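You operate a simulated robot arm through the tools that you are given. There is no shell and no other tool. Be economical: measure what you need, move in short steps, check, and stop when the job is done.

The job below is to be done with a simulated two-armed robot. You get a single attempt, and the scene is never put back.

Task
Strap down the crate on the trolley and park it at the wall.
Fine: crate under the strap; strap before wheeling; brake on at the end.

It is judged by the outcome, as a careful person would: the job done as asked, and still so three seconds after it is handed in. It fails if anything else is knocked over, pushed out of place, dropped, spilled or broken.

Robot
Two 7-joint arms with fingered hands on one trunk, on a base that drives. Base frame: it is fixed to the floor where the robot stands at the start and does not move with it; the origin is under the middle of the robot, x ahead of it, y to its left, z up. Units: mm, degrees, N and s.
The left shoulder is at the start at [75, 170, 1187], the right one opposite. With the tool pointing down near the work surface each hand reaches from about 100 to 360 mm from the robot's upright axis, wherever it stands, measured 20 degrees to its own side. Places, roughly: blue crate [-2000, 4000, 250]; blue trolley [900, 100, 500]; dark grey crate [-6500, 250, 750]; green crate [-2750, 4000, 250]; orange strap [1200, 0, 800]; red trolley lever [400, -100, 900]. Payload 4 kg a hand.
Tool frame (each hand has its own): the origin (TCP) lies between the finger pads and is the grasp point; the fingertips stand 26 mm ahead of it; z points along the fingers, y is the line along which they close. Largest opening 132 mm; the body of the gripper starts 73 mm behind the TCP. The gripper is a hand of 4 fingers: y runs from the thumb to the fingers, the wrist lies at [0, 0, -224] in the tool frame, and closing takes about 1.5 s.
Orientation is that of the tool frame in the base frame, as a unit quaternion [w, x, y, z]. With the fingers straight down and closing along the base's y, the tool's x points along the base's -x, its y along +y and its z along -z.

Tools
- The arms move only by the tool send_rows. It takes "left_steps", "right_steps" or both (then of equal length, played together; a hand with none holds still); each is text: rows parted by semicolons, each of 6 numbers parted by spaces: the shift along the base's x, y, z in mm, then the turn, a rotation vector about the base's x, y, z in degrees. In form: tx ty tz rx ry rz; .... A call has 1 to 10 rows; each row is the pose to reach, as a shift and turn from the pose commanded when the call began. "left_fingers" and "right_fingers" are, for a hand that has rows, the gripper command, from -1 (shut) to 1 (fully open), values between in proportion, set as the call begins (left out, the last holds). A row lasts 0.2 s, in which the tool goes at most 50 mm and 8.6 degrees; a call with a longer step from one row to the next is refused whole, and so is a gripper value outside its range. A pose out of reach is approached as far as the arm can. The call stops where the force on the tool passes 50 N (or 10 N more than at its start, if that is more) or the arm is blocked; 0.2 s more then pass. Each finger travels about 108 mm/s and halts on what it meets, pressing with about 34 N; the grip force reading is that of the motor and also rises with nothing between the fingers. The clock runs only during rows and for 0.2 s after the last one: add rows that repeat a pose to give the fingers time. It gives the time, the measured TCP pose, the force on the tool (base axes), the opening and the grip force at its end, in the units of the frame above (readings bear some noise), with the torque about the TCP (base axes, N m) and any sound that the robot's microphone picked up.
- Cameras (640 x 400 px; columns grow to the right, rows downward): "scene" is now at [147.4, -4, 1380.1]; the picture's right is [-0.03, -1.00, 0.00], its down [-0.51, 0.02, -0.86] and it looks along [0.86, -0.03, -0.51] (base axes); focal length 214 px, centre (320, 200). "left" rides on the left gripper at [-73, 6, -94] in its tool frame; the picture's right is [-0.08, -1.00, 0.00], its down [0.79, -0.06, -0.62] and it looks along [0.61, -0.05, 0.79] (tool axes); focal length 230 px, centre (320, 200). "right" rides on the right gripper at [73, 6, -94] in its tool frame; the picture's right is [-0.08, 1.00, 0.00], its down [-0.78, -0.06, -0.62] and it looks along [-0.61, -0.05, 0.79] (tool axes); focal length 230 px, centre (320, 200). There is no depth. A picture from a camera that has moved, and an enlarged one, comes with that camera's place and axes in the base frame and with its lens. The place of the scene camera against the robot may be out by one fixed shift of up to 25 mm in any direction.
- capture(camera): a new picture of that camera. No time passes.
- raise_lower(by): slides the trunk up (or, below 0, down) by that many mm; the arms and the scene camera ride with it, the base frame stays. It gives what a move gives, with no picture.
- steer(legs): drives the robot by 1 to 6 legs, each [ahead, left, turn to the left] in mm, mm and degrees, along the robot's own axes; the way and the turn of a leg run together, so that a leg with both is an arc; at most 1500 mm and 180 degrees a leg. The arms and the cameras ride along, it lands a little off, and it stops where it bumps. It gives what a move gives.
- set_fingers(finger1, finger2, finger3, thumb_bend, hand): sets how far each is bent, from 0 (flat) to 1 (curled in); at 0.3 the hand is open as for a grip, at 0.7 the pads meet at the TCP. One left out holds its place. A second passes; each finger stops where it meets its share of the squeeze, and holds until it gets a number again. A gripper value or a shape takes the hand back. It gives what a move gives, with no picture; readings hold the bend of each and the force on the fingers (four entries, about 0 where the hand has none), thumb and palm.
- hand_shape(shape, hand): the hand has 4 fingers and takes this shape, open, in about a second: jaw (thumb against the fingers, like two jaws); tri (thumb and two fingers); tip (a fingertip pinch); poke (one finger out to press); point (the index stretched); flat (the hand flat); cup (the hand cupped); fist (a fist). The gripper value then closes the fingers along that shape, each until it touches; the sizes above hold for jaw. It gives what a move gives, with no picture.
- head_to(pan, tilt): turns the head with the scene camera to pan (to the left, within 80 degrees either way) and tilt (down, from -29 to 69), counted from straight ahead of the robot. It gives what a move gives.
- zoom(camera, box): a new picture of the part [left, top, right, bottom] of that camera's present view, enlarged. No time passes.
- hand_in(): hands the job in; it is judged then, once.

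Go step by step. Nothing tells you exact positions but the pictures and the camera data: compare them with the known pose of the tool, close in by small moves and look again before you grip or let go. The budget is 120 turns and 108 pictures, counting those below and the enlarged ones. Unless the task says otherwise, let go and move clear before handing in, and close with one line.

The tools are called after "Call:" by a JSON object that holds its "method" and its "body". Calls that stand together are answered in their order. send_rows: Moves the arms, as the interface text tells. Its arguments: {"type":"object","properties":{"left_steps":{"type":"string"},"left_fingers":{"type":"number"},"right_steps":{"type":"string"},"right_fingers":{"type":"number"}},"required":[]} The other tools are called the same way: raise_lower (by) slides the trunk up or down; hand_shape (shape, hand) gives the hand a shape; set_fingers (finger1, finger2, finger3, thumb_bend, hand) moves the fingers one by one; steer (legs) drives the base; head_to (pan, tilt) turns the head that bears the scene camera; capture (camera) takes a picture; zoom (camera, box) takes an enlarged picture of a part of a camera's view; hand_in () hands the job in.

At the start:

```text
t: 0.0
left_tool_pos: [477.4, 216.2, 1251.2]
left_ee_rot: [0.001, 0.001, 1.0, 0.0]
left_ft_force: [-0.3, 0.3, 0.7]
left_torque: [0.0, -0.02, -0.03]
left_width: 131.5
left_finger_force: 0.1
left_shape: jaw
left_bend: [0.3, 0.3, 0.3, 0.3]
left_finger forces: [0.0, 0.0, 0.1, 0.0, 0.0, 0.0]
right_tool_pos: [362.8, -142.2, 1253.7]
right_ee_rot: [-0.001, 0.001, 1.0, 0.0]
right_ft_force: [-0.3, 0.2, 0.2]
right_torque: [0.03, -0.02, 0.02]
right_width: 131.6
right_finger_force: 0.1
right_shape: jaw
right_bend: [0.3, 0.3, 0.3, 0.3]
right_finger forces: [0.0, 0.0, 0.0, 0.0, 0.1, 0.0]
trunk travel left (down, up): [-200.0, 151.0]
robot x, y, heading: [-0.4, -1.3, -0.0]
head pan, tilt: [-1.8, 30.5]
```

scene: 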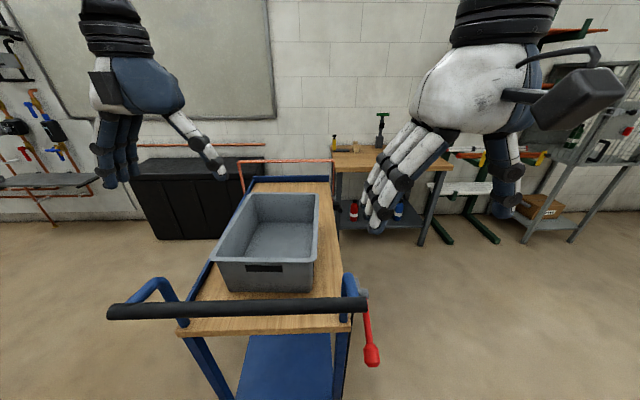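
right: 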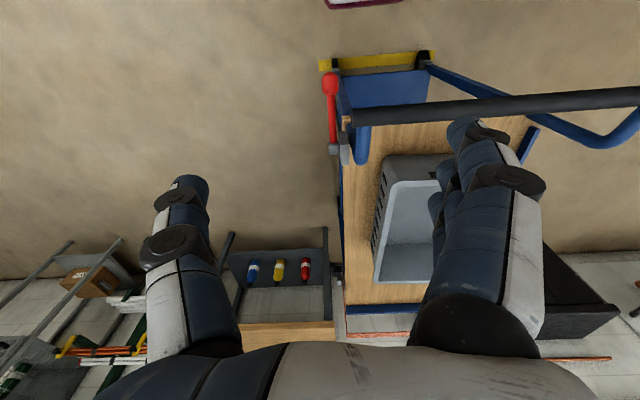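
left: 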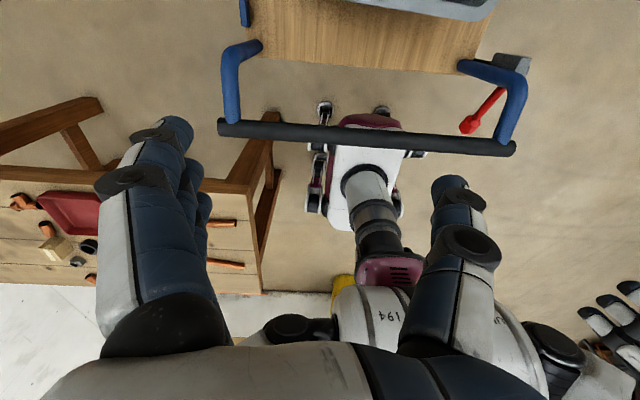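

I see a blue trolley ahead with an open grey crate on it, a handle bar, a red lever at its right, and an orange rail/strap at its far end. I'll look closer at the strap, the lever and the room.

Call:
{"method": "zoom", "body": {"camera": "scene", "box": [180, 140, 400, 278]}}

Call:
{"method": "zoom", "body": {"camera": "scene", "box": [100, 260, 420, 400]}}

Call:
{"method": "zoom", "body": {"camera": "right", "box": [300, 40, 640, 360]}}

```text
2.90 times, centred on (290, 209) of scene
camera zoom: at [147.4, -4.0, 1380.1], right [-0.03, -1.0, 0.0], down [-0.51, 0.02, -0.86], along [0.86, -0.03, -0.51], focal length 622 px, centre (407, 174)
```

zoom: 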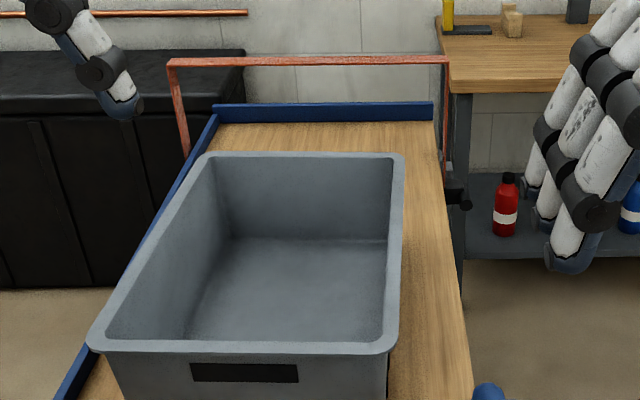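

```text
2.00 times, centred on (260, 330) of scene
camera zoom: at [147.4, -4.0, 1380.1], right [-0.03, -1.0, 0.0], down [-0.51, 0.02, -0.86], along [0.86, -0.03, -0.51], focal length 429 px, centre (440, -60)
```

zoom: 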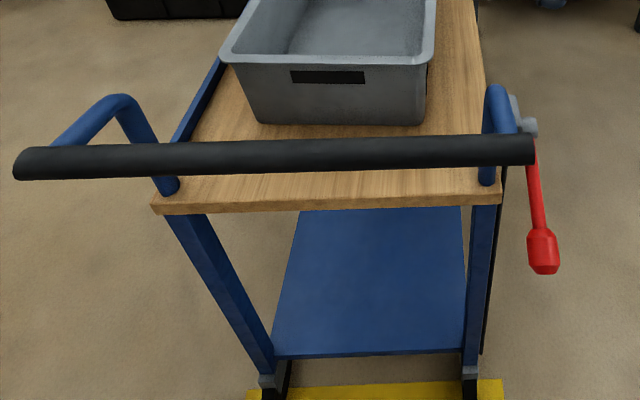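

```text
1.25 times, centred on (470, 200) of right
camera zoom: at [290.4, -134.5, 1347.5], right [0.08, 1.0, 0.0], down [0.78, -0.06, 0.62], along [0.61, -0.05, -0.79], focal length 288 px, centre (132, 200)
```

zoom: 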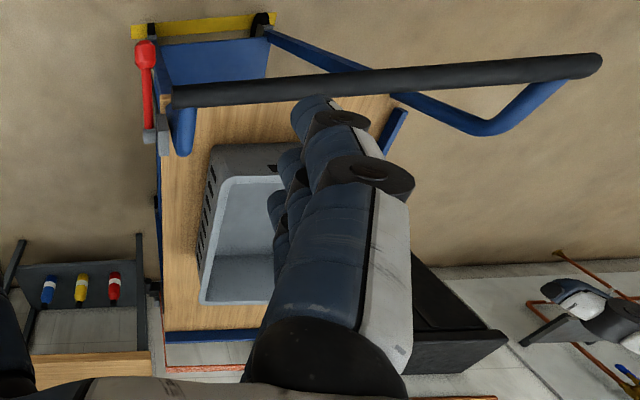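

I'll look round the room and get wider views before moving.

Call:
{"method": "head_to", "body": {"pan": 45, "tilt": 20}}

Call:
{"method": "capture", "body": {"camera": "scene"}}

Call:
{"method": "head_to", "body": {"pan": -50, "tilt": 20}}

Call:
{"method": "capture", "body": {"camera": "scene"}}

Call:
{"method": "head_to", "body": {"pan": 0, "tilt": 55}}

Call:
{"method": "capture", "body": {"camera": "scene"}}

Call:
{"method": "head_to", "body": {"pan": 0, "tilt": 10}}

Call:
{"method": "capture", "body": {"camera": "scene"}}

```text
t: 1.1
left_tool_pos: [478.4, 217.3, 1250.5]
left_ee_rot: [0.0, 0.0, 1.0, 0.0]
left_ft_force: [-0.5, -0.6, -0.7]
left_torque: [-0.01, 0.02, -0.01]
left_width: 131.6
left_finger_force: 0.0
left_shape: jaw
left_bend: [0.3, 0.3, 0.3, 0.3]
left_finger forces: [0.1, 0.0, 0.0, 0.1, 0.0, 0.0]
right_tool_pos: [363.9, -139.9, 1253.8]
right_ee_rot: [0.001, 0.0, 1.0, 0.0]
right_ft_force: [0.4, 0.0, 0.1]
right_torque: [0.01, 0.01, 0.0]
right_width: 131.9
right_finger_force: 0.1
right_shape: jaw
right_bend: [0.3, 0.3, 0.3, 0.3]
right_finger forces: [0.1, 0.0, 0.0, 0.0, 0.0, 0.0]
trunk travel left (down, up): [-200.0, 151.0]
robot x, y, heading: [3.3, -6.5, -0.2]
head pan, tilt: [45.0, 20.0]
```

```text
101 pictures are left
camera scene: at [123.2, 64.6, 1396.9], right [0.71, -0.71, 0.0], down [-0.24, -0.24, -0.94], along [0.67, 0.66, -0.34], focal length 214 px, centre (320, 200)
```

scene: 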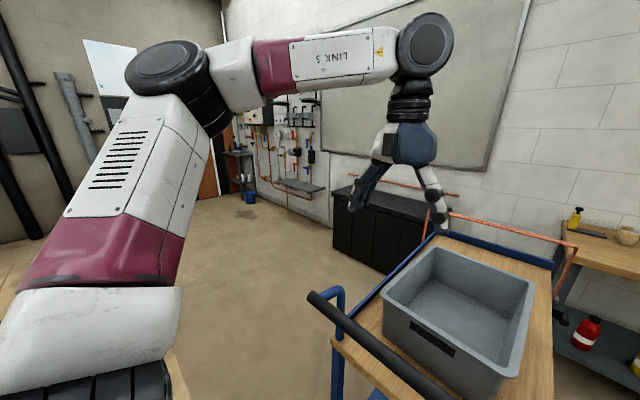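

```text
t: 2.9
left_tool_pos: [476.9, 217.1, 1252.8]
left_ee_rot: [0.0, 0.001, 1.0, 0.001]
left_ft_force: [0.5, -0.6, 0.2]
left_torque: [0.03, 0.02, 0.03]
left_width: 131.5
left_finger_force: 0.0
left_shape: jaw
left_bend: [0.3, 0.3, 0.3, 0.3]
left_finger forces: [0.0, 0.0, 0.0, 0.0, 0.1, 0.0]
right_tool_pos: [362.6, -140.6, 1252.8]
right_ee_rot: [0.001, 0.0, 1.0, 0.0]
right_ft_force: [0.5, 1.0, 0.1]
right_torque: [0.01, 0.01, 0.01]
right_width: 131.9
right_finger_force: 0.2
right_shape: jaw
right_bend: [0.3, 0.3, 0.3, 0.3]
right_finger forces: [0.0, 0.1, 0.1, 0.1, 0.1, 0.1]
trunk travel left (down, up): [-200.0, 151.0]
robot x, y, heading: [-2.6, 1.6, 0.1]
head pan, tilt: [-50.0, 20.0]
```

```text
100 pictures are left
camera scene: at [117.2, -72.5, 1396.9], right [-0.77, -0.64, 0.0], down [-0.22, 0.26, -0.94], along [0.6, -0.72, -0.34], focal length 214 px, centre (320, 200)
```

scene: 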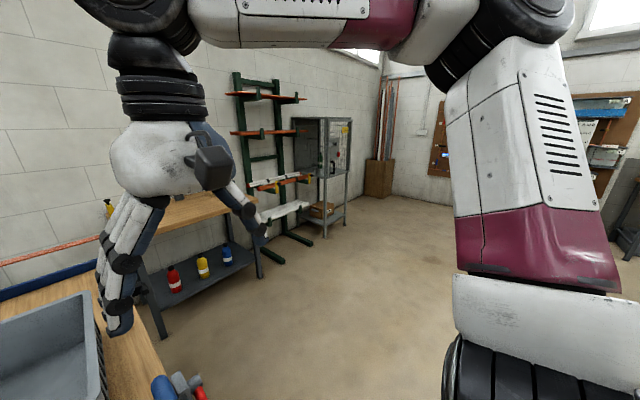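

```text
t: 4.0
left_tool_pos: [478.4, 216.4, 1251.4]
left_ee_rot: [0.0, 0.0, 1.0, 0.0]
left_ft_force: [-0.4, -0.5, 0.6]
left_torque: [0.02, 0.03, 0.01]
left_width: 131.9
left_finger_force: 0.0
left_shape: jaw
left_bend: [0.3, 0.3, 0.3, 0.3]
left_finger forces: [0.0, 0.1, 0.0, 0.1, 0.1, 0.0]
right_tool_pos: [362.6, -140.2, 1252.7]
right_ee_rot: [0.0, 0.001, 1.0, 0.0]
right_ft_force: [0.2, -0.7, 0.3]
right_torque: [0.03, 0.0, 0.0]
right_width: 131.9
right_finger_force: 0.0
right_shape: jaw
right_bend: [0.3, 0.3, 0.3, 0.3]
right_finger forces: [0.0, 0.0, 0.0, 0.0, 0.0, 0.0]
trunk travel left (down, up): [-200.0, 151.0]
robot x, y, heading: [0.0, -3.8, 0.1]
head pan, tilt: [0.0, 55.0]
```

```text
99 pictures are left
camera scene: at [129.4, -1.3, 1344.9], right [0.0, -1.0, 0.0], down [-0.82, 0.0, -0.57], along [0.57, 0.0, -0.82], focal length 214 px, centre (320, 200)
```

scene: 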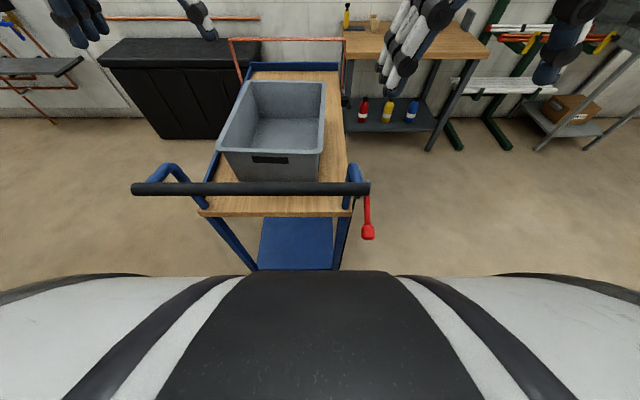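

```text
t: 5.2
left_tool_pos: [478.2, 216.4, 1252.0]
left_ee_rot: [0.0, 0.0, 1.0, 0.0]
left_ft_force: [-0.2, -0.6, -0.2]
left_torque: [0.01, -0.02, 0.01]
left_width: 131.6
left_finger_force: 0.1
left_shape: jaw
left_bend: [0.3, 0.3, 0.3, 0.3]
left_finger forces: [0.0, 0.1, 0.1, 0.0, 0.0, 0.1]
right_tool_pos: [362.8, -140.9, 1253.7]
right_ee_rot: [0.001, 0.0, 1.0, 0.0]
right_ft_force: [0.7, -0.7, 0.3]
right_torque: [0.0, -0.03, -0.02]
right_width: 131.9
right_finger_force: 0.1
right_shape: jaw
right_bend: [0.3, 0.3, 0.3, 0.3]
right_finger forces: [0.0, 0.0, 0.0, 0.0, 0.1, 0.0]
trunk travel left (down, up): [-200.0, 151.0]
robot x, y, heading: [-5.2, 2.3, 0.1]
head pan, tilt: [0.0, 10.0]
```

```text
98 pictures are left
camera scene: at [150.3, -1.2, 1413.1], right [0.0, -1.0, 0.0], down [-0.17, 0.0, -0.98], along [0.98, 0.0, -0.17], focal length 214 px, centre (320, 200)
```

scene: 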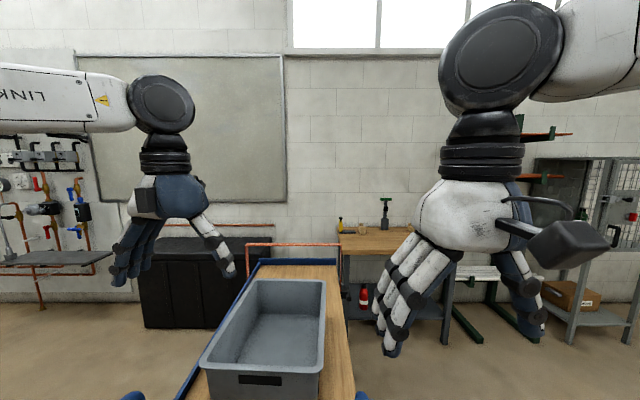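

The wall is ahead, with a gap between a black cabinet and a bench. I'll back off for a full view of the trolley, its wheels and the strap.

Call:
{"method": "steer", "body": {"legs": [[-600, 0, 0]]}}

Call:
{"method": "head_to", "body": {"pan": 0, "tilt": 35}}

Call:
{"method": "capture", "body": {"camera": "scene"}}

Call:
{"method": "zoom", "body": {"camera": "scene", "box": [220, 80, 420, 205]}}

Call:
{"method": "zoom", "body": {"camera": "scene", "box": [220, 180, 420, 305]}}

```text
t: 8.6
left_tool_pos: [-135.6, 215.8, 1251.9]
left_ee_rot: [0.001, 0.002, 1.0, 0.0]
left_ft_force: [-0.2, -0.2, -0.2]
left_torque: [0.0, 0.0, 0.01]
left_width: 131.8
left_finger_force: 0.0
left_shape: jaw
left_bend: [0.3, 0.3, 0.3, 0.3]
left_finger forces: [0.0, 0.1, 0.0, 0.0, 0.1, 0.0]
right_tool_pos: [-251.2, -141.1, 1253.5]
right_ee_rot: [0.001, 0.002, 1.0, 0.0]
right_ft_force: [0.4, -0.7, 0.2]
right_torque: [-0.01, 0.0, 0.0]
right_width: 131.8
right_finger_force: 0.0
right_shape: jaw
right_bend: [0.3, 0.3, 0.3, 0.3]
right_finger forces: [0.0, 0.1, 0.0, 0.1, 0.0, 0.1]
trunk travel left (down, up): [-200.0, 151.0]
robot x, y, heading: [-612.2, -2.4, -0.3]
head pan, tilt: [0.0, 10.0]
```

```text
t: 9.5
left_tool_pos: [-135.7, 216.1, 1251.8]
left_ee_rot: [0.001, 0.002, 1.0, 0.0]
left_ft_force: [0.1, -0.7, -0.4]
left_torque: [0.0, -0.02, 0.02]
left_width: 131.9
left_finger_force: 0.0
left_shape: jaw
left_bend: [0.3, 0.3, 0.3, 0.3]
left_finger forces: [0.0, 0.0, 0.0, 0.0, 0.1, 0.1]
right_tool_pos: [-252.1, -140.5, 1252.9]
right_ee_rot: [0.0, 0.002, 1.0, 0.0]
right_ft_force: [0.2, -0.2, 0.7]
right_torque: [-0.02, 0.02, 0.01]
right_width: 131.8
right_finger_force: 0.1
right_shape: jaw
right_bend: [0.3, 0.3, 0.3, 0.3]
right_finger forces: [0.0, 0.1, 0.0, 0.0, 0.0, 0.0]
trunk travel left (down, up): [-200.0, 151.0]
robot x, y, heading: [-615.5, 2.6, -0.3]
head pan, tilt: [0.0, 35.0]
```

```text
97 pictures are left
camera scene: at [-468.8, -0.6, 1373.2], right [0.0, -1.0, 0.0], down [-0.57, 0.0, -0.82], along [0.82, 0.0, -0.57], focal length 214 px, centre (320, 200)
```

scene: 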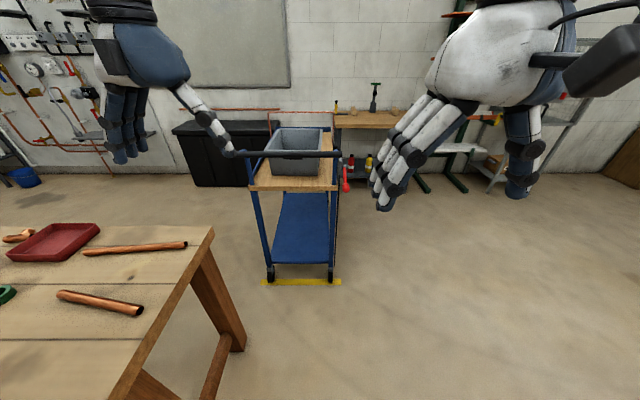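

```text
3.20 times, centred on (320, 142) of scene
camera zoom: at [-468.8, -0.6, 1373.2], right [0.0, -1.0, 0.0], down [-0.57, 0.0, -0.82], along [0.82, 0.0, -0.57], focal length 686 px, centre (320, 384)
```

zoom: 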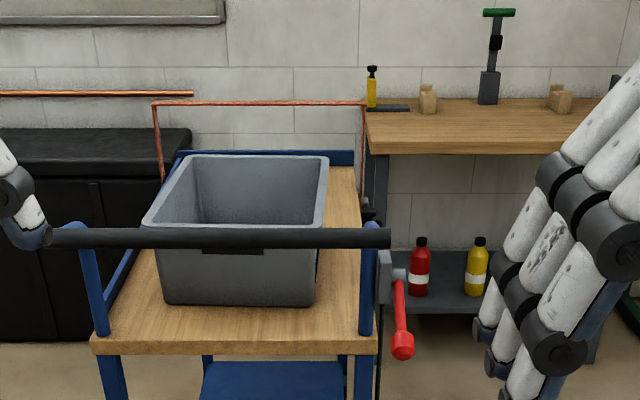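

```text
3.20 times, centred on (320, 242) of scene
camera zoom: at [-468.8, -0.6, 1373.2], right [0.0, -1.0, 0.0], down [-0.57, 0.0, -0.82], along [0.82, 0.0, -0.57], focal length 686 px, centre (320, 64)
```

zoom: 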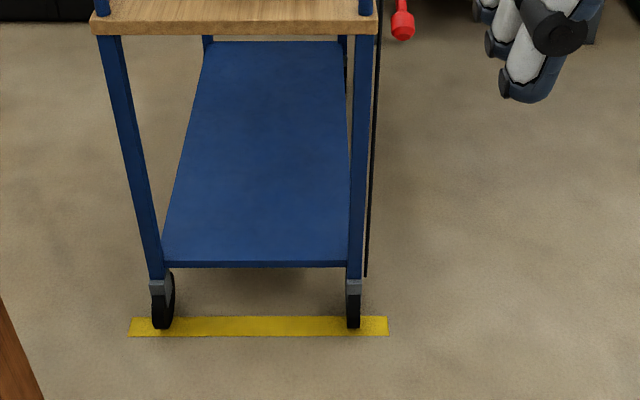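

The yellow stripe is on the floor under the near wheels; a cable runs from the red lever to the wheel, so the lever is the brake. I'll check the room sides and then move to the trolley's right for a view of the strap's hinge.

Call:
{"method": "steer", "body": {"legs": [[0, -1000, 0], [700, 0, 0], [0, 0, 60]]}}

Call:
{"method": "head_to", "body": {"pan": 0, "tilt": 30}}

Call:
{"method": "capture", "body": {"camera": "scene"}}

```text
t: 24.6
left_tool_pos: [121.5, -457.4, 1252.1]
left_ee_rot: [0.0, -0.51, 0.86, 0.0]
left_ft_force: [0.2, -0.2, 0.9]
left_torque: [0.03, -0.02, 0.01]
left_width: 131.7
left_finger_force: 0.1
left_shape: jaw
left_bend: [0.3, 0.3, 0.3, 0.3]
left_finger forces: [0.1, 0.0, 0.0, 0.0, 0.1, 0.0]
right_tool_pos: [381.1, -729.5, 1253.3]
right_ee_rot: [0.0, -0.51, 0.86, 0.001]
right_ft_force: [-0.5, 0.7, -0.5]
right_torque: [0.0, -0.01, 0.02]
right_width: 131.7
right_finger_force: 0.2
right_shape: jaw
right_bend: [0.3, 0.3, 0.3, 0.3]
right_finger forces: [0.0, 0.1, 0.0, 0.0, 0.1, 0.0]
trunk travel left (down, up): [-200.0, 151.0]
robot x, y, heading: [84.4, -980.5, 61.1]
head pan, tilt: [0.0, 35.0]
```

```text
t: 25.2
left_tool_pos: [122.4, -458.3, 1251.2]
left_ee_rot: [0.0, -0.51, 0.86, 0.0]
left_ft_force: [-0.6, 0.4, 0.4]
left_torque: [-0.04, -0.01, 0.01]
left_width: 132.0
left_finger_force: 0.1
left_shape: jaw
left_bend: [0.3, 0.3, 0.3, 0.3]
left_finger forces: [0.0, 0.1, 0.0, 0.1, 0.0, 0.0]
right_tool_pos: [380.2, -729.2, 1252.7]
right_ee_rot: [0.0, -0.509, 0.861, 0.0]
right_ft_force: [-0.4, -0.1, 0.5]
right_torque: [0.0, 0.03, -0.01]
right_width: 131.6
right_finger_force: 0.2
right_shape: jaw
right_bend: [0.3, 0.3, 0.3, 0.3]
right_finger forces: [0.0, 0.0, 0.0, 0.1, 0.0, 0.0]
trunk travel left (down, up): [-200.0, 151.0]
robot x, y, heading: [83.4, -978.3, 61.2]
head pan, tilt: [0.0, 30.0]
```

```text
94 pictures are left
camera scene: at [144.2, -835.1, 1380.8], right [0.88, -0.48, 0.0], down [-0.24, -0.44, -0.87], along [0.42, 0.76, -0.5], focal length 214 px, centre (320, 200)
```

scene: 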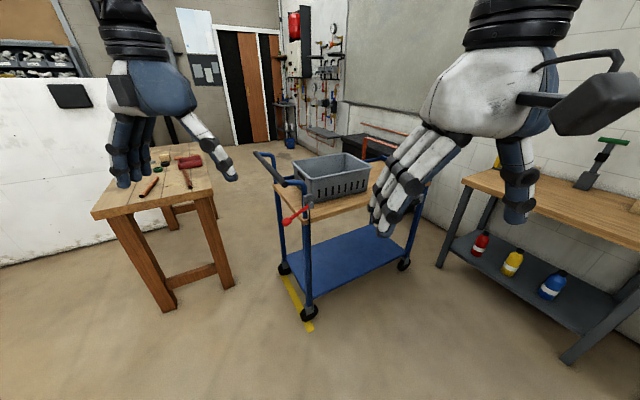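

The right hand hides the strap side. I'll move along for a clear view.

Call:
{"method": "steer", "body": {"legs": [[0, -600, 40]]}}

Call:
{"method": "head_to", "body": {"pan": 0, "tilt": 28}}

Call:
{"method": "capture", "body": {"camera": "scene"}}

```text
t: 30.9
left_tool_pos: [354.0, -642.5, 1252.3]
left_ee_rot: [0.0, 0.773, -0.635, 0.001]
left_ft_force: [0.8, 0.1, -0.3]
left_torque: [-0.02, 0.02, 0.04]
left_width: 131.8
left_finger_force: 0.1
left_shape: jaw
left_bend: [0.3, 0.3, 0.3, 0.3]
left_finger forces: [0.0, 0.0, 0.0, 0.0, 0.0, 0.1]
right_tool_pos: [725.2, -685.1, 1253.2]
right_ee_rot: [0.0, 0.773, -0.635, 0.0]
right_ft_force: [-0.3, -0.4, 0.0]
right_torque: [0.01, 0.01, 0.03]
right_width: 131.8
right_finger_force: 0.0
right_shape: jaw
right_bend: [0.3, 0.3, 0.3, 0.3]
right_finger forces: [0.1, 0.0, 0.1, 0.0, 0.0, 0.0]
trunk travel left (down, up): [-200.0, 151.0]
robot x, y, heading: [661.3, -1070.2, 101.5]
head pan, tilt: [0.0, 30.0]
```

```text
t: 31.6
left_tool_pos: [353.4, -642.5, 1251.9]
left_ee_rot: [0.0, 0.773, -0.634, 0.0]
left_ft_force: [0.2, 1.2, -0.2]
left_torque: [-0.02, 0.02, -0.02]
left_width: 131.7
left_finger_force: 0.0
left_shape: jaw
left_bend: [0.3, 0.3, 0.3, 0.3]
left_finger forces: [0.0, 0.1, 0.0, 0.1, 0.0, 0.1]
right_tool_pos: [725.0, -685.0, 1253.2]
right_ee_rot: [0.0, 0.772, -0.635, 0.0]
right_ft_force: [-0.2, -0.7, -0.5]
right_torque: [0.01, -0.02, -0.04]
right_width: 132.0
right_finger_force: 0.0
right_shape: jaw
right_bend: [0.3, 0.3, 0.3, 0.3]
right_finger forces: [0.0, 0.0, 0.0, 0.0, 0.1, 0.0]
trunk travel left (down, up): [-200.0, 151.0]
robot x, y, heading: [658.9, -1067.3, 101.3]
head pan, tilt: [0.0, 28.0]
```

```text
93 pictures are left
camera scene: at [607.9, -906.1, 1384.0], right [0.98, 0.19, 0.0], down [0.09, -0.46, -0.88], along [-0.17, 0.87, -0.47], focal length 214 px, centre (320, 200)
```

scene: 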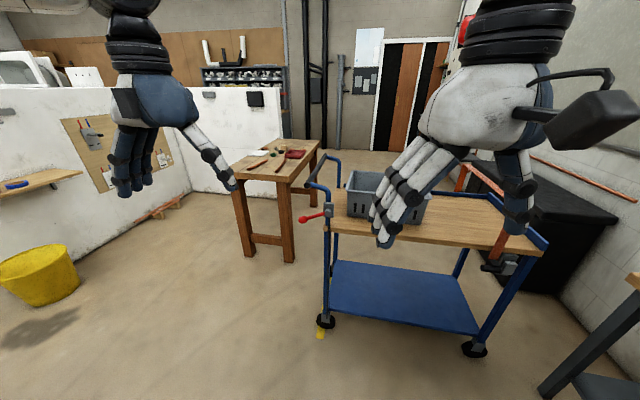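

Call:
{"method": "steer", "body": {"legs": [[0, -200, -8]]}}

Call:
{"method": "head_to", "body": {"pan": 0, "tilt": 35}}

Call:
{"method": "capture", "body": {"camera": "scene"}}

```text
t: 33.9
left_tool_pos: [613.8, -578.6, 1252.2]
left_ee_rot: [0.0, 0.726, -0.688, 0.0]
left_ft_force: [0.6, -1.0, 0.5]
left_torque: [0.02, 0.0, 0.0]
left_width: 131.7
left_finger_force: 0.1
left_shape: jaw
left_bend: [0.3, 0.3, 0.3, 0.3]
left_finger forces: [0.0, 0.1, 0.0, 0.0, 0.0, 0.0]
right_tool_pos: [976.5, -673.8, 1253.6]
right_ee_rot: [0.0, 0.725, -0.689, 0.0]
right_ft_force: [0.0, -1.1, -0.2]
right_torque: [-0.01, 0.03, -0.01]
right_width: 131.9
right_finger_force: 0.1
right_shape: jaw
right_bend: [0.3, 0.3, 0.3, 0.3]
right_finger forces: [0.1, 0.1, 0.0, 0.0, 0.1, 0.1]
trunk travel left (down, up): [-200.0, 151.0]
robot x, y, heading: [851.8, -1047.6, 92.7]
head pan, tilt: [0.0, 28.0]
```

```text
t: 34.6
left_tool_pos: [613.9, -578.9, 1252.3]
left_ee_rot: [0.001, 0.726, -0.688, 0.0]
left_ft_force: [0.6, -0.5, 0.4]
left_torque: [0.01, 0.02, -0.02]
left_width: 132.2
left_finger_force: 0.2
left_shape: jaw
left_bend: [0.3, 0.3, 0.3, 0.3]
left_finger forces: [0.0, 0.1, 0.0, 0.0, 0.0, 0.1]
right_tool_pos: [976.0, -674.9, 1252.7]
right_ee_rot: [0.0, 0.725, -0.688, 0.0]
right_ft_force: [-0.5, 0.5, -0.4]
right_torque: [-0.01, -0.01, -0.01]
right_width: 131.5
right_finger_force: 0.1
right_shape: jaw
right_bend: [0.3, 0.3, 0.3, 0.3]
right_finger forces: [0.0, 0.0, 0.1, 0.1, 0.0, 0.0]
trunk travel left (down, up): [-200.0, 151.0]
robot x, y, heading: [852.8, -1045.1, 93.3]
head pan, tilt: [0.0, 35.0]
```

```text
92 pictures are left
camera scene: at [827.5, -881.8, 1373.1], right [1.0, 0.05, 0.0], down [0.03, -0.57, -0.82], along [-0.04, 0.82, -0.57], focal length 214 px, centre (320, 200)
```

scene: 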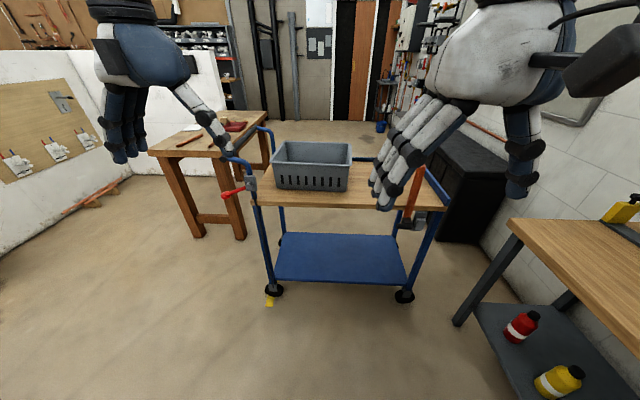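

Call:
{"method": "send_rows", "body": {"right_steps": "50 0 0 0 0 0;100 0 0 0 0 0;150 0 0 0 0 0;200 0 0 0 0 0;250 0 0 0 0 0"}}

Call:
{"method": "capture", "body": {"camera": "scene"}}

Call:
{"method": "zoom", "body": {"camera": "scene", "box": [240, 110, 480, 260]}}

Call:
{"method": "zoom", "body": {"camera": "scene", "box": [370, 140, 466, 240]}}

Call:
{"method": "zoom", "body": {"camera": "scene", "box": [210, 120, 306, 220]}}

```text
t: 35.8
left_tool_pos: [614.0, -578.5, 1252.8]
left_ee_rot: [0.0, 0.726, -0.687, 0.0]
left_ft_force: [-0.2, 0.8, 0.5]
left_torque: [0.0, 0.04, 0.04]
left_width: 131.8
left_finger_force: 0.2
left_shape: jaw
left_bend: [0.3, 0.3, 0.3, 0.3]
left_finger forces: [0.0, 0.1, 0.1, 0.0, 0.0, 0.1]
right_tool_pos: [1220.5, -668.2, 1247.7]
right_ee_rot: [0.0, 0.727, -0.687, 0.0]
right_ft_force: [0.1, 0.6, 0.2]
right_torque: [-0.03, 0.03, 0.01]
right_width: 132.1
right_finger_force: 0.1
right_shape: jaw
right_bend: [0.3, 0.3, 0.3, 0.3]
right_finger forces: [0.0, 0.0, 0.1, 0.0, 0.0, 0.0]
right hand out of reach, approached as far as the arm can: row 5
trunk travel left (down, up): [-200.0, 151.0]
robot x, y, heading: [855.4, -1045.2, 93.1]
head pan, tilt: [0.0, 35.0]
```

```text
91 pictures are left
camera scene: at [828.4, -881.5, 1373.1], right [1.0, 0.05, 0.0], down [0.03, -0.57, -0.82], along [-0.04, 0.82, -0.57], focal length 214 px, centre (320, 200)
```

scene: 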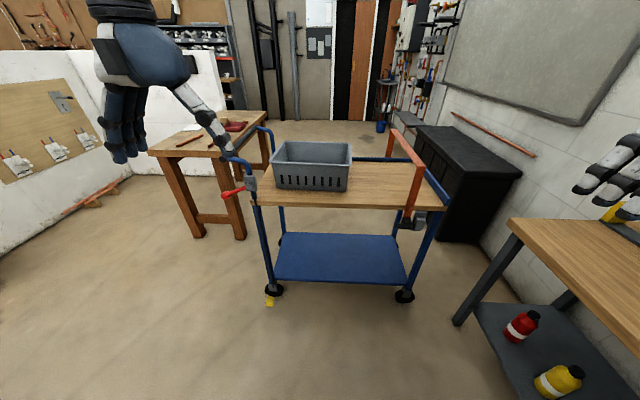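

```text
2.67 times, centred on (360, 185) of scene
camera zoom: at [828.4, -881.5, 1373.1], right [1.0, 0.05, 0.0], down [0.03, -0.57, -0.82], along [-0.04, 0.82, -0.57], focal length 572 px, centre (213, 240)
```

zoom: 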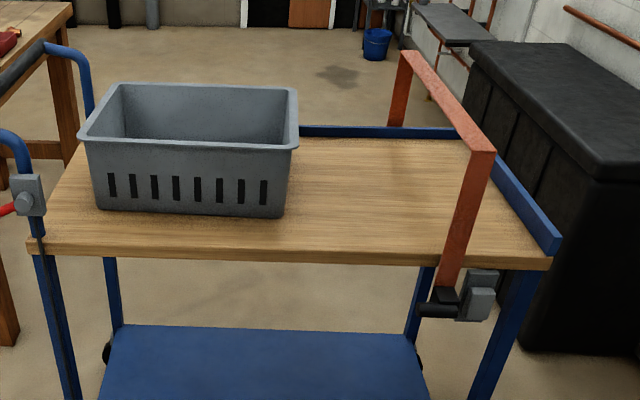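

```text
4.00 times, centred on (418, 190) of scene
camera zoom: at [828.4, -881.5, 1373.1], right [1.0, 0.05, 0.0], down [0.03, -0.57, -0.82], along [-0.04, 0.82, -0.57], focal length 858 px, centre (-72, 240)
```

zoom: 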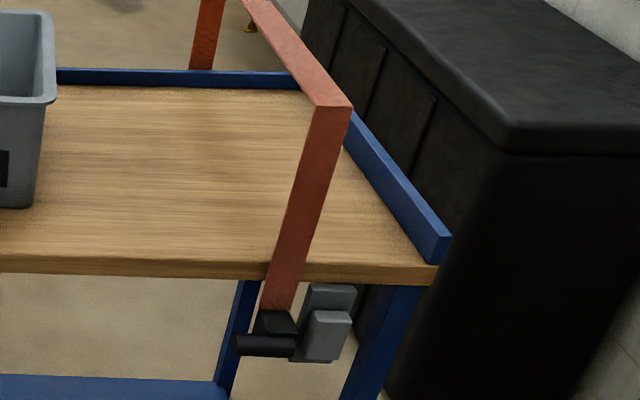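

```text
4.00 times, centred on (258, 170) of scene
camera zoom: at [828.4, -881.5, 1373.1], right [1.0, 0.05, 0.0], down [0.03, -0.57, -0.82], along [-0.04, 0.82, -0.57], focal length 858 px, centre (568, 320)
```

zoom: 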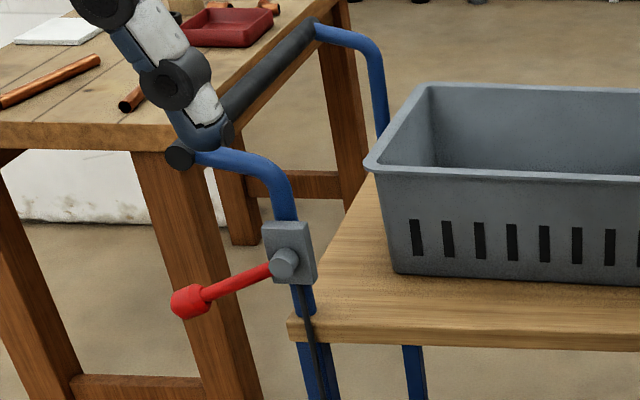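

The strap is an orange hoop standing at x≈1195 (top z≈995) with a black handle and grey buckle on its right side. The crate (x≈556–929, y≈10–295, top z≈950) sits behind it, so it has to be slid about 400 mm forward. I'll tuck in the right hand and approach the trolley's right side.

Call:
{"method": "send_rows", "body": {"right_steps": "-50 0 0 0 0 0;-100 -30 20 0 0 0;-150 -70 40 0 0 0;-200 -110 60 0 0 0;-230 -130 60 0 0 0"}}

Call:
{"method": "steer", "body": {"legs": [[0, 75, -3], [530, 0, 0]]}}

Call:
{"method": "head_to", "body": {"pan": 0, "tilt": 45}}

Call:
{"method": "capture", "body": {"camera": "scene"}}

Call:
{"method": "capture", "body": {"camera": "left"}}

```text
refused: row 2 steps farther than a row can; nothing moved
```

```text
t: 39.8
left_tool_pos: [563.3, -38.5, 1251.7]
left_ee_rot: [0.0, 0.708, -0.707, 0.0]
left_ft_force: [-1.0, 0.5, -0.1]
left_torque: [0.0, -0.03, 0.01]
left_width: 131.9
left_finger_force: 0.1
left_shape: jaw
left_bend: [0.3, 0.3, 0.3, 0.3]
left_finger forces: [0.0, 0.0, 0.0, 0.0, 0.1, 0.1]
right_tool_pos: [1161.7, -160.4, 1248.1]
right_ee_rot: [0.0, 0.708, -0.707, 0.001]
right_ft_force: [-0.8, -0.2, 0.1]
right_torque: [-0.02, 0.01, 0.0]
right_width: 132.1
right_finger_force: 0.1
right_shape: jaw
right_bend: [0.3, 0.3, 0.3, 0.3]
right_finger forces: [0.0, 0.1, 0.0, 0.0, 0.0, 0.0]
trunk travel left (down, up): [-200.0, 151.0]
robot x, y, heading: [778.2, -514.6, 89.9]
head pan, tilt: [0.0, 35.0]
```

```text
t: 40.5
left_tool_pos: [562.4, -38.5, 1252.7]
left_ee_rot: [0.0, -0.707, 0.707, 0.0]
left_ft_force: [-0.8, 0.5, -0.1]
left_torque: [0.04, -0.04, 0.01]
left_width: 131.9
left_finger_force: 0.1
left_shape: jaw
left_bend: [0.3, 0.3, 0.3, 0.3]
left_finger forces: [0.1, 0.0, 0.1, 0.0, 0.1, 0.0]
right_tool_pos: [1162.3, -159.4, 1249.1]
right_ee_rot: [0.0, -0.707, 0.707, 0.0]
right_ft_force: [0.5, 0.0, -0.3]
right_torque: [0.01, 0.0, -0.01]
right_width: 132.1
right_finger_force: 0.0
right_shape: jaw
right_bend: [0.3, 0.3, 0.3, 0.3]
right_finger forces: [0.1, 0.0, 0.1, 0.0, 0.0, 0.0]
trunk travel left (down, up): [-200.0, 151.0]
robot x, y, heading: [780.4, -518.6, 90.1]
head pan, tilt: [0.0, 45.0]
```

```text
87 pictures are left
camera scene: at [760.8, -359.7, 1358.3], right [1.0, 0.0, 0.0], down [0.0, -0.71, -0.71], along [0.0, 0.71, -0.71], focal length 214 px, centre (320, 200)
```

scene: 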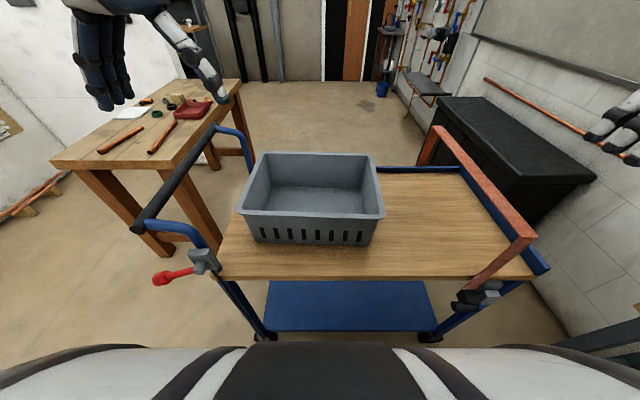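

```text
86 pictures are left
camera left: at [557.2, 34.0, 1347.3], right [1.0, 0.08, 0.0], down [0.06, -0.79, 0.62], along [0.05, -0.61, -0.79], focal length 230 px, centre (320, 200)
```

left: 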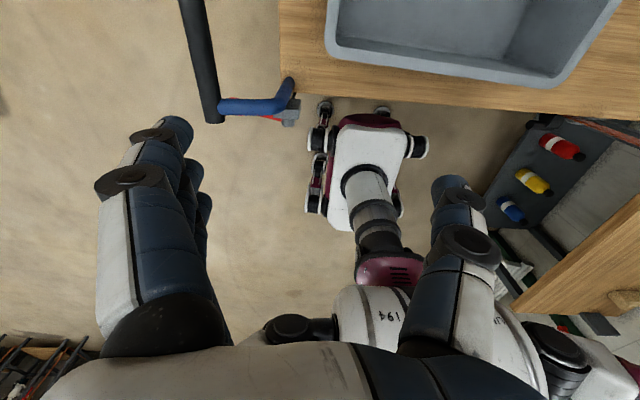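

The view confirms the crate at x≈550–925, y≈0–280. I'll tuck the right hand, drive a little closer, and lower the left hand over the crate's near short wall.

Call:
{"method": "send_rows", "body": {"right_steps": "-40 0 0 0 0 0;-80 -20 10 0 0 0;-120 -40 20 0 0 0;-160 -60 30 0 0 0;-200 -80 40 0 0 0", "left_steps": "0 0 -40 0 0 0;0 0 -80 0 0 0;0 0 -120 0 0 0;0 0 -160 0 0 0;-10 0 -190 0 0 0"}}

Call:
{"method": "steer", "body": {"legs": [[115, 0, 0]]}}

Call:
{"method": "capture", "body": {"camera": "scene"}}

Call:
{"method": "capture", "body": {"camera": "left"}}

```text
t: 41.7
left_tool_pos: [549.7, -39.4, 1060.7]
left_ee_rot: [-0.001, 0.707, -0.707, 0.001]
left_ft_force: [-0.4, 1.1, -0.2]
left_torque: [0.0, 0.01, -0.01]
left_width: 131.8
left_finger_force: 0.1
left_shape: jaw
left_bend: [0.3, 0.3, 0.3, 0.3]
left_finger forces: [0.0, 0.1, 0.0, 0.1, 0.1, 0.0]
right_tool_pos: [961.8, -239.4, 1287.3]
right_ee_rot: [0.0, 0.707, -0.707, 0.001]
right_ft_force: [0.0, 0.8, -0.4]
right_torque: [0.01, -0.04, -0.03]
right_width: 132.2
right_finger_force: 0.1
right_shape: jaw
right_bend: [0.3, 0.3, 0.3, 0.3]
right_finger forces: [0.0, 0.0, 0.0, 0.0, 0.1, 0.0]
trunk travel left (down, up): [-200.0, 151.0]
robot x, y, heading: [778.3, -515.3, 89.9]
head pan, tilt: [0.0, 45.0]
```

```text
t: 42.9
left_tool_pos: [552.1, 77.4, 1061.0]
left_ee_rot: [0.0, 0.707, -0.707, 0.001]
left_ft_force: [0.0, 0.8, 0.1]
left_torque: [-0.03, 0.01, 0.01]
left_width: 131.9
left_finger_force: 0.0
left_shape: jaw
left_bend: [0.3, 0.3, 0.3, 0.3]
left_finger forces: [0.0, 0.0, 0.1, 0.1, 0.0, 0.0]
right_tool_pos: [965.0, -124.4, 1287.2]
right_ee_rot: [0.0, 0.707, -0.707, 0.0]
right_ft_force: [0.7, 0.3, -0.1]
right_torque: [-0.04, -0.02, -0.02]
right_width: 131.7
right_finger_force: 0.0
right_shape: jaw
right_bend: [0.3, 0.3, 0.3, 0.3]
right_finger forces: [0.0, 0.0, 0.0, 0.1, 0.0, 0.0]
trunk travel left (down, up): [-200.0, 151.0]
robot x, y, heading: [777.7, -402.7, 89.8]
head pan, tilt: [0.0, 45.0]
```

```text
85 pictures are left
camera scene: at [760.9, -244.7, 1358.2], right [1.0, 0.0, 0.0], down [0.0, -0.71, -0.71], along [0.0, 0.71, -0.71], focal length 214 px, centre (320, 200)
```

scene: 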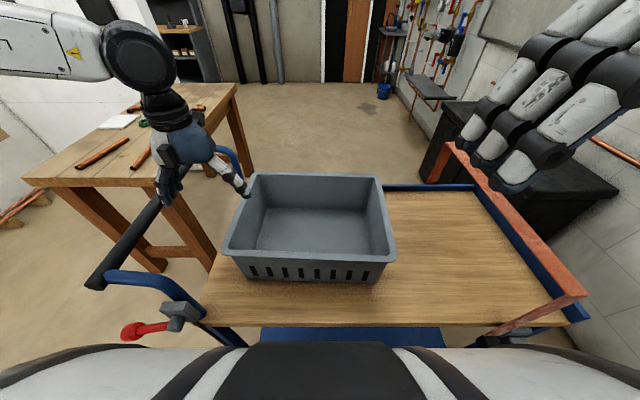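

```text
84 pictures are left
camera left: at [545.8, 149.8, 1156.2], right [1.0, 0.08, 0.0], down [0.06, -0.78, 0.62], along [0.05, -0.61, -0.79], focal length 230 px, centre (320, 200)
```

left: 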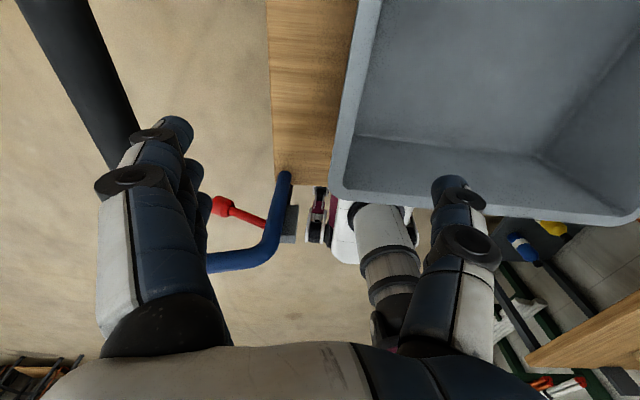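

The wrist camera puts the near wall's rim at x≈575. I'll centre the left hand on it and go down so the wall lies between the fingers.

Call:
{"method": "send_rows", "body": {"left_steps": "12 0 -35 0 0 0;25 0 -70 0 0 0;25 0 -105 0 0 0;25 0 -136 0 0 0"}}

Call:
{"method": "capture", "body": {"camera": "left"}}

Call:
{"method": "capture", "body": {"camera": "scene"}}

```text
t: 43.9
left_tool_pos: [576.6, 76.4, 926.0]
left_ee_rot: [-0.001, 0.707, -0.707, 0.0]
left_ft_force: [-0.1, 0.5, -0.4]
left_torque: [0.02, -0.02, 0.01]
left_width: 131.9
left_finger_force: 0.0
left_shape: jaw
left_bend: [0.3, 0.3, 0.3, 0.3]
left_finger forces: [0.0, 0.0, 0.1, 0.1, 0.0, 0.1]
right_tool_pos: [964.8, -124.2, 1286.9]
right_ee_rot: [0.001, 0.707, -0.707, -0.001]
right_ft_force: [0.0, -0.4, 0.3]
right_torque: [-0.02, 0.0, 0.0]
right_width: 132.0
right_finger_force: 0.1
right_shape: jaw
right_bend: [0.3, 0.3, 0.3, 0.3]
right_finger forces: [0.0, 0.0, 0.0, 0.0, 0.0, 0.1]
trunk travel left (down, up): [-200.0, 151.0]
robot x, y, heading: [779.8, -404.1, 90.0]
head pan, tilt: [0.0, 45.0]
```

```text
83 pictures are left
camera left: at [570.7, 148.2, 1021.0], right [1.0, 0.08, 0.0], down [0.06, -0.79, 0.62], along [0.05, -0.61, -0.79], focal length 230 px, centre (320, 200)
```

left: 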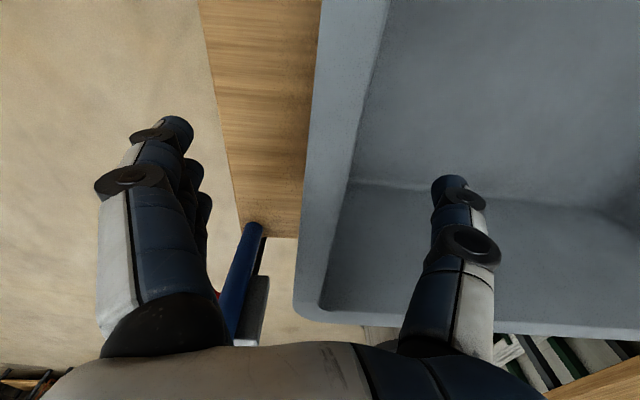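

```text
82 pictures are left
camera scene: at [761.1, -245.1, 1358.2], right [1.0, 0.0, 0.0], down [0.0, -0.71, -0.71], along [0.0, 0.71, -0.71], focal length 214 px, centre (320, 200)
```

scene: 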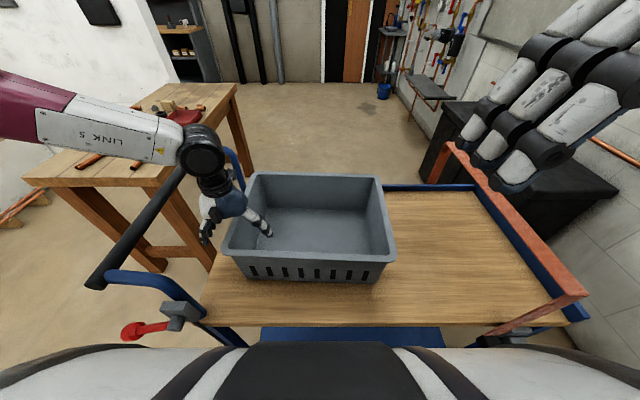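

The wall is between fingers and thumb. I'll close the left hand.

Call:
{"method": "send_rows", "body": {"left_steps": "0 0 0 0 0 0;0 0 0 0 0 0;0 0 0 0 0 0;0 0 0 0 0 0;0 0 0 0 0 0;0 0 0 0 0 0;0 0 0 0 0 0;0 0 0 0 0 0", "left_fingers": -1}}

Call:
{"method": "capture", "body": {"camera": "left"}}

```text
t: 45.7
left_tool_pos: [577.0, 76.1, 927.1]
left_ee_rot: [0.0, -0.707, 0.707, 0.0]
left_ft_force: [0.6, 0.3, -0.8]
left_torque: [0.0, 0.04, -0.04]
left_width: 0.6
left_finger_force: 33.7
left_shape: jaw
left_bend: [0.64, 0.65, 0.66, 0.7]
left_finger forces: [9.7, 10.1, 10.1, 0.1, 30.1, 0.0]
right_tool_pos: [964.9, -125.1, 1285.9]
right_ee_rot: [0.0, 0.708, -0.706, 0.0]
right_ft_force: [-0.5, 0.3, 0.1]
right_torque: [0.02, -0.02, 0.01]
right_width: 132.0
right_finger_force: 0.0
right_shape: jaw
right_bend: [0.3, 0.3, 0.3, 0.3]
right_finger forces: [0.1, 0.1, 0.0, 0.0, 0.0, 0.0]
trunk travel left (down, up): [-200.0, 151.0]
robot x, y, heading: [776.1, -402.7, 89.9]
head pan, tilt: [0.0, 45.0]
```

```text
81 pictures are left
camera left: at [570.5, 147.9, 1021.3], right [1.0, 0.08, 0.0], down [0.06, -0.79, 0.62], along [0.05, -0.61, -0.79], focal length 230 px, centre (320, 200)
```

left: 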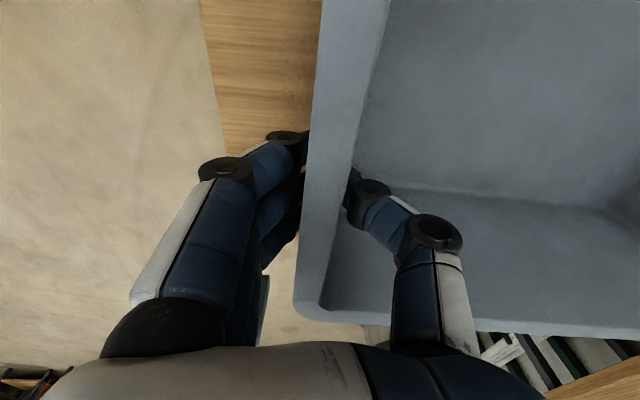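

The wall is gripped. I'll test the slide with a short +x move.

Call:
{"method": "send_rows", "body": {"left_steps": "15 0 0 0 0 0;30 0 0 0 0 0;45 0 0 0 0 0;60 0 0 0 0 0"}}

Call:
{"method": "capture", "body": {"camera": "scene"}}

```text
t: 46.7
left_tool_pos: [635.6, 75.6, 925.3]
left_ee_rot: [0.001, -0.707, 0.707, 0.001]
left_ft_force: [-3.8, -0.2, 8.0]
left_torque: [0.0, 0.09, 0.1]
left_width: 0.7
left_finger_force: 34.2
left_shape: jaw
left_bend: [0.64, 0.65, 0.67, 0.7]
left_finger forces: [13.3, 12.3, 10.6, 0.1, 32.4, 0.0]
right_tool_pos: [963.7, -126.8, 1286.8]
right_ee_rot: [-0.001, 0.708, -0.707, -0.001]
right_ft_force: [0.1, -0.1, -0.2]
right_torque: [-0.03, 0.0, -0.01]
right_width: 131.9
right_finger_force: 0.0
right_shape: jaw
right_bend: [0.3, 0.3, 0.3, 0.3]
right_finger forces: [0.0, 0.1, 0.0, 0.1, 0.0, 0.0]
trunk travel left (down, up): [-200.0, 151.0]
robot x, y, heading: [780.1, -404.3, 89.8]
head pan, tilt: [0.0, 45.0]
```

```text
80 pictures are left
camera scene: at [761.0, -246.1, 1358.4], right [1.0, 0.0, 0.0], down [0.0, -0.71, -0.71], along [0.0, 0.71, -0.71], focal length 214 px, centre (320, 200)
```

scene: 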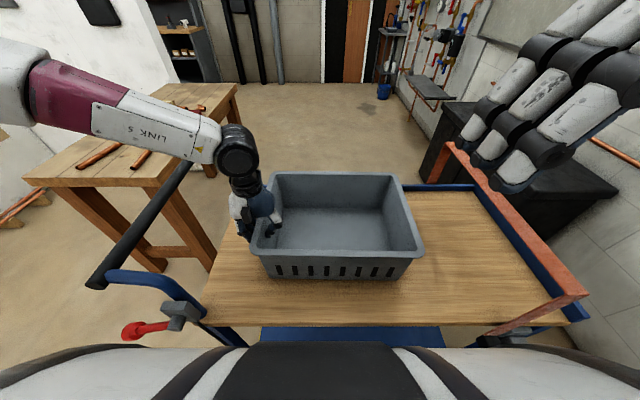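

It slides easily (~4 N). I'll carry it farther by driving sideways to the right, then look.

Call:
{"method": "steer", "body": {"legs": [[0, -230, 0]]}}

Call:
{"method": "capture", "body": {"camera": "scene"}}

Call:
{"method": "capture", "body": {"camera": "left"}}

```text
t: 49.4
left_tool_pos: [866.9, 75.2, 926.3]
left_ee_rot: [0.001, -0.707, 0.707, 0.001]
left_ft_force: [1.1, 0.7, 6.7]
left_torque: [0.1, 0.02, 0.16]
left_width: 0.6
left_finger_force: 33.9
left_shape: jaw
left_bend: [0.64, 0.65, 0.67, 0.7]
left_finger forces: [13.6, 11.7, 9.6, 0.0, 34.5, 0.1]
right_tool_pos: [1195.1, -125.4, 1287.1]
right_ee_rot: [0.001, -0.706, 0.708, 0.001]
right_ft_force: [-0.5, -0.1, 0.4]
right_torque: [-0.03, -0.03, 0.01]
right_width: 131.8
right_finger_force: 0.1
right_shape: jaw
right_bend: [0.3, 0.3, 0.3, 0.3]
right_finger forces: [0.0, 0.0, 0.1, 0.0, 0.0, 0.0]
trunk travel left (down, up): [-200.0, 151.0]
robot x, y, heading: [1007.6, -398.4, 89.8]
head pan, tilt: [0.0, 45.0]
```

```text
79 pictures are left
camera scene: at [992.0, -246.3, 1358.3], right [1.0, 0.0, 0.0], down [0.0, -0.71, -0.71], along [0.0, 0.71, -0.71], focal length 214 px, centre (320, 200)
```

scene: 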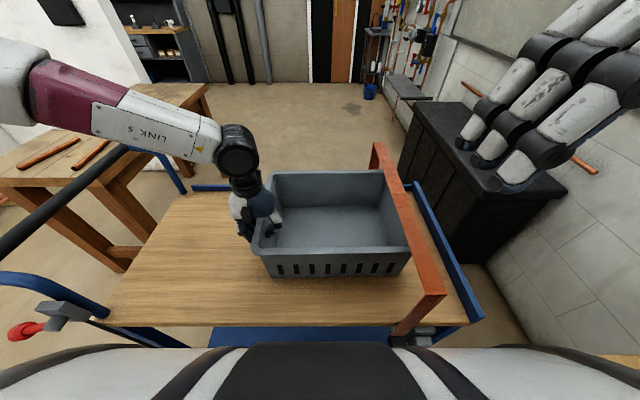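

```text
78 pictures are left
camera left: at [861.9, 147.6, 1020.7], right [1.0, 0.08, 0.0], down [0.06, -0.79, 0.62], along [0.05, -0.61, -0.79], focal length 230 px, centre (320, 200)
```

left: 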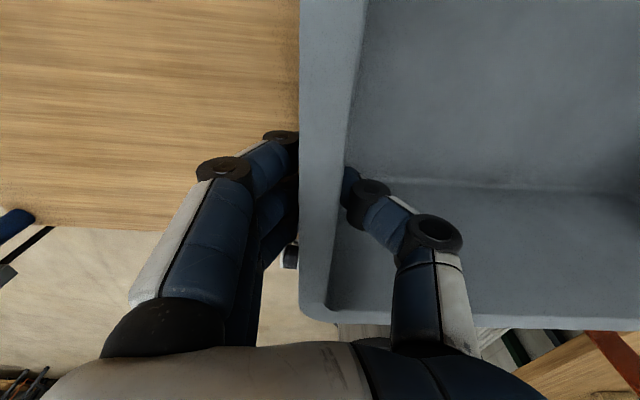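

Call:
{"method": "steer", "body": {"legs": [[0, -100, 0]]}}

Call:
{"method": "capture", "body": {"camera": "scene"}}

```text
t: 50.9
left_tool_pos: [970.6, 75.2, 925.1]
left_ee_rot: [0.001, -0.705, 0.709, 0.001]
left_ft_force: [2.5, 0.3, 4.6]
left_torque: [0.09, -0.03, 0.16]
left_width: 0.4
left_finger_force: 34.5
left_shape: jaw
left_bend: [0.64, 0.65, 0.67, 0.7]
left_finger forces: [12.8, 11.0, 9.5, 0.0, 35.8, 0.1]
right_tool_pos: [1298.6, -127.4, 1287.3]
right_ee_rot: [0.0, -0.706, 0.708, 0.0]
right_ft_force: [0.2, 0.3, -0.5]
right_torque: [0.02, 0.04, 0.0]
right_width: 132.1
right_finger_force: 0.2
right_shape: jaw
right_bend: [0.3, 0.3, 0.3, 0.3]
right_finger forces: [0.0, 0.1, 0.0, 0.0, 0.1, 0.0]
trunk travel left (down, up): [-200.0, 151.0]
robot x, y, heading: [1111.6, -402.1, 89.7]
head pan, tilt: [0.0, 45.0]
```

```text
77 pictures are left
camera scene: at [1094.2, -246.4, 1358.3], right [1.0, 0.0, 0.0], down [0.0, -0.71, -0.71], along [0.0, 0.71, -0.71], focal length 214 px, centre (320, 200)
```

scene: 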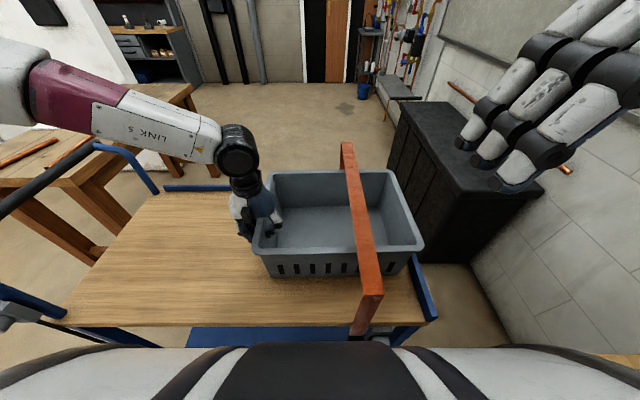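

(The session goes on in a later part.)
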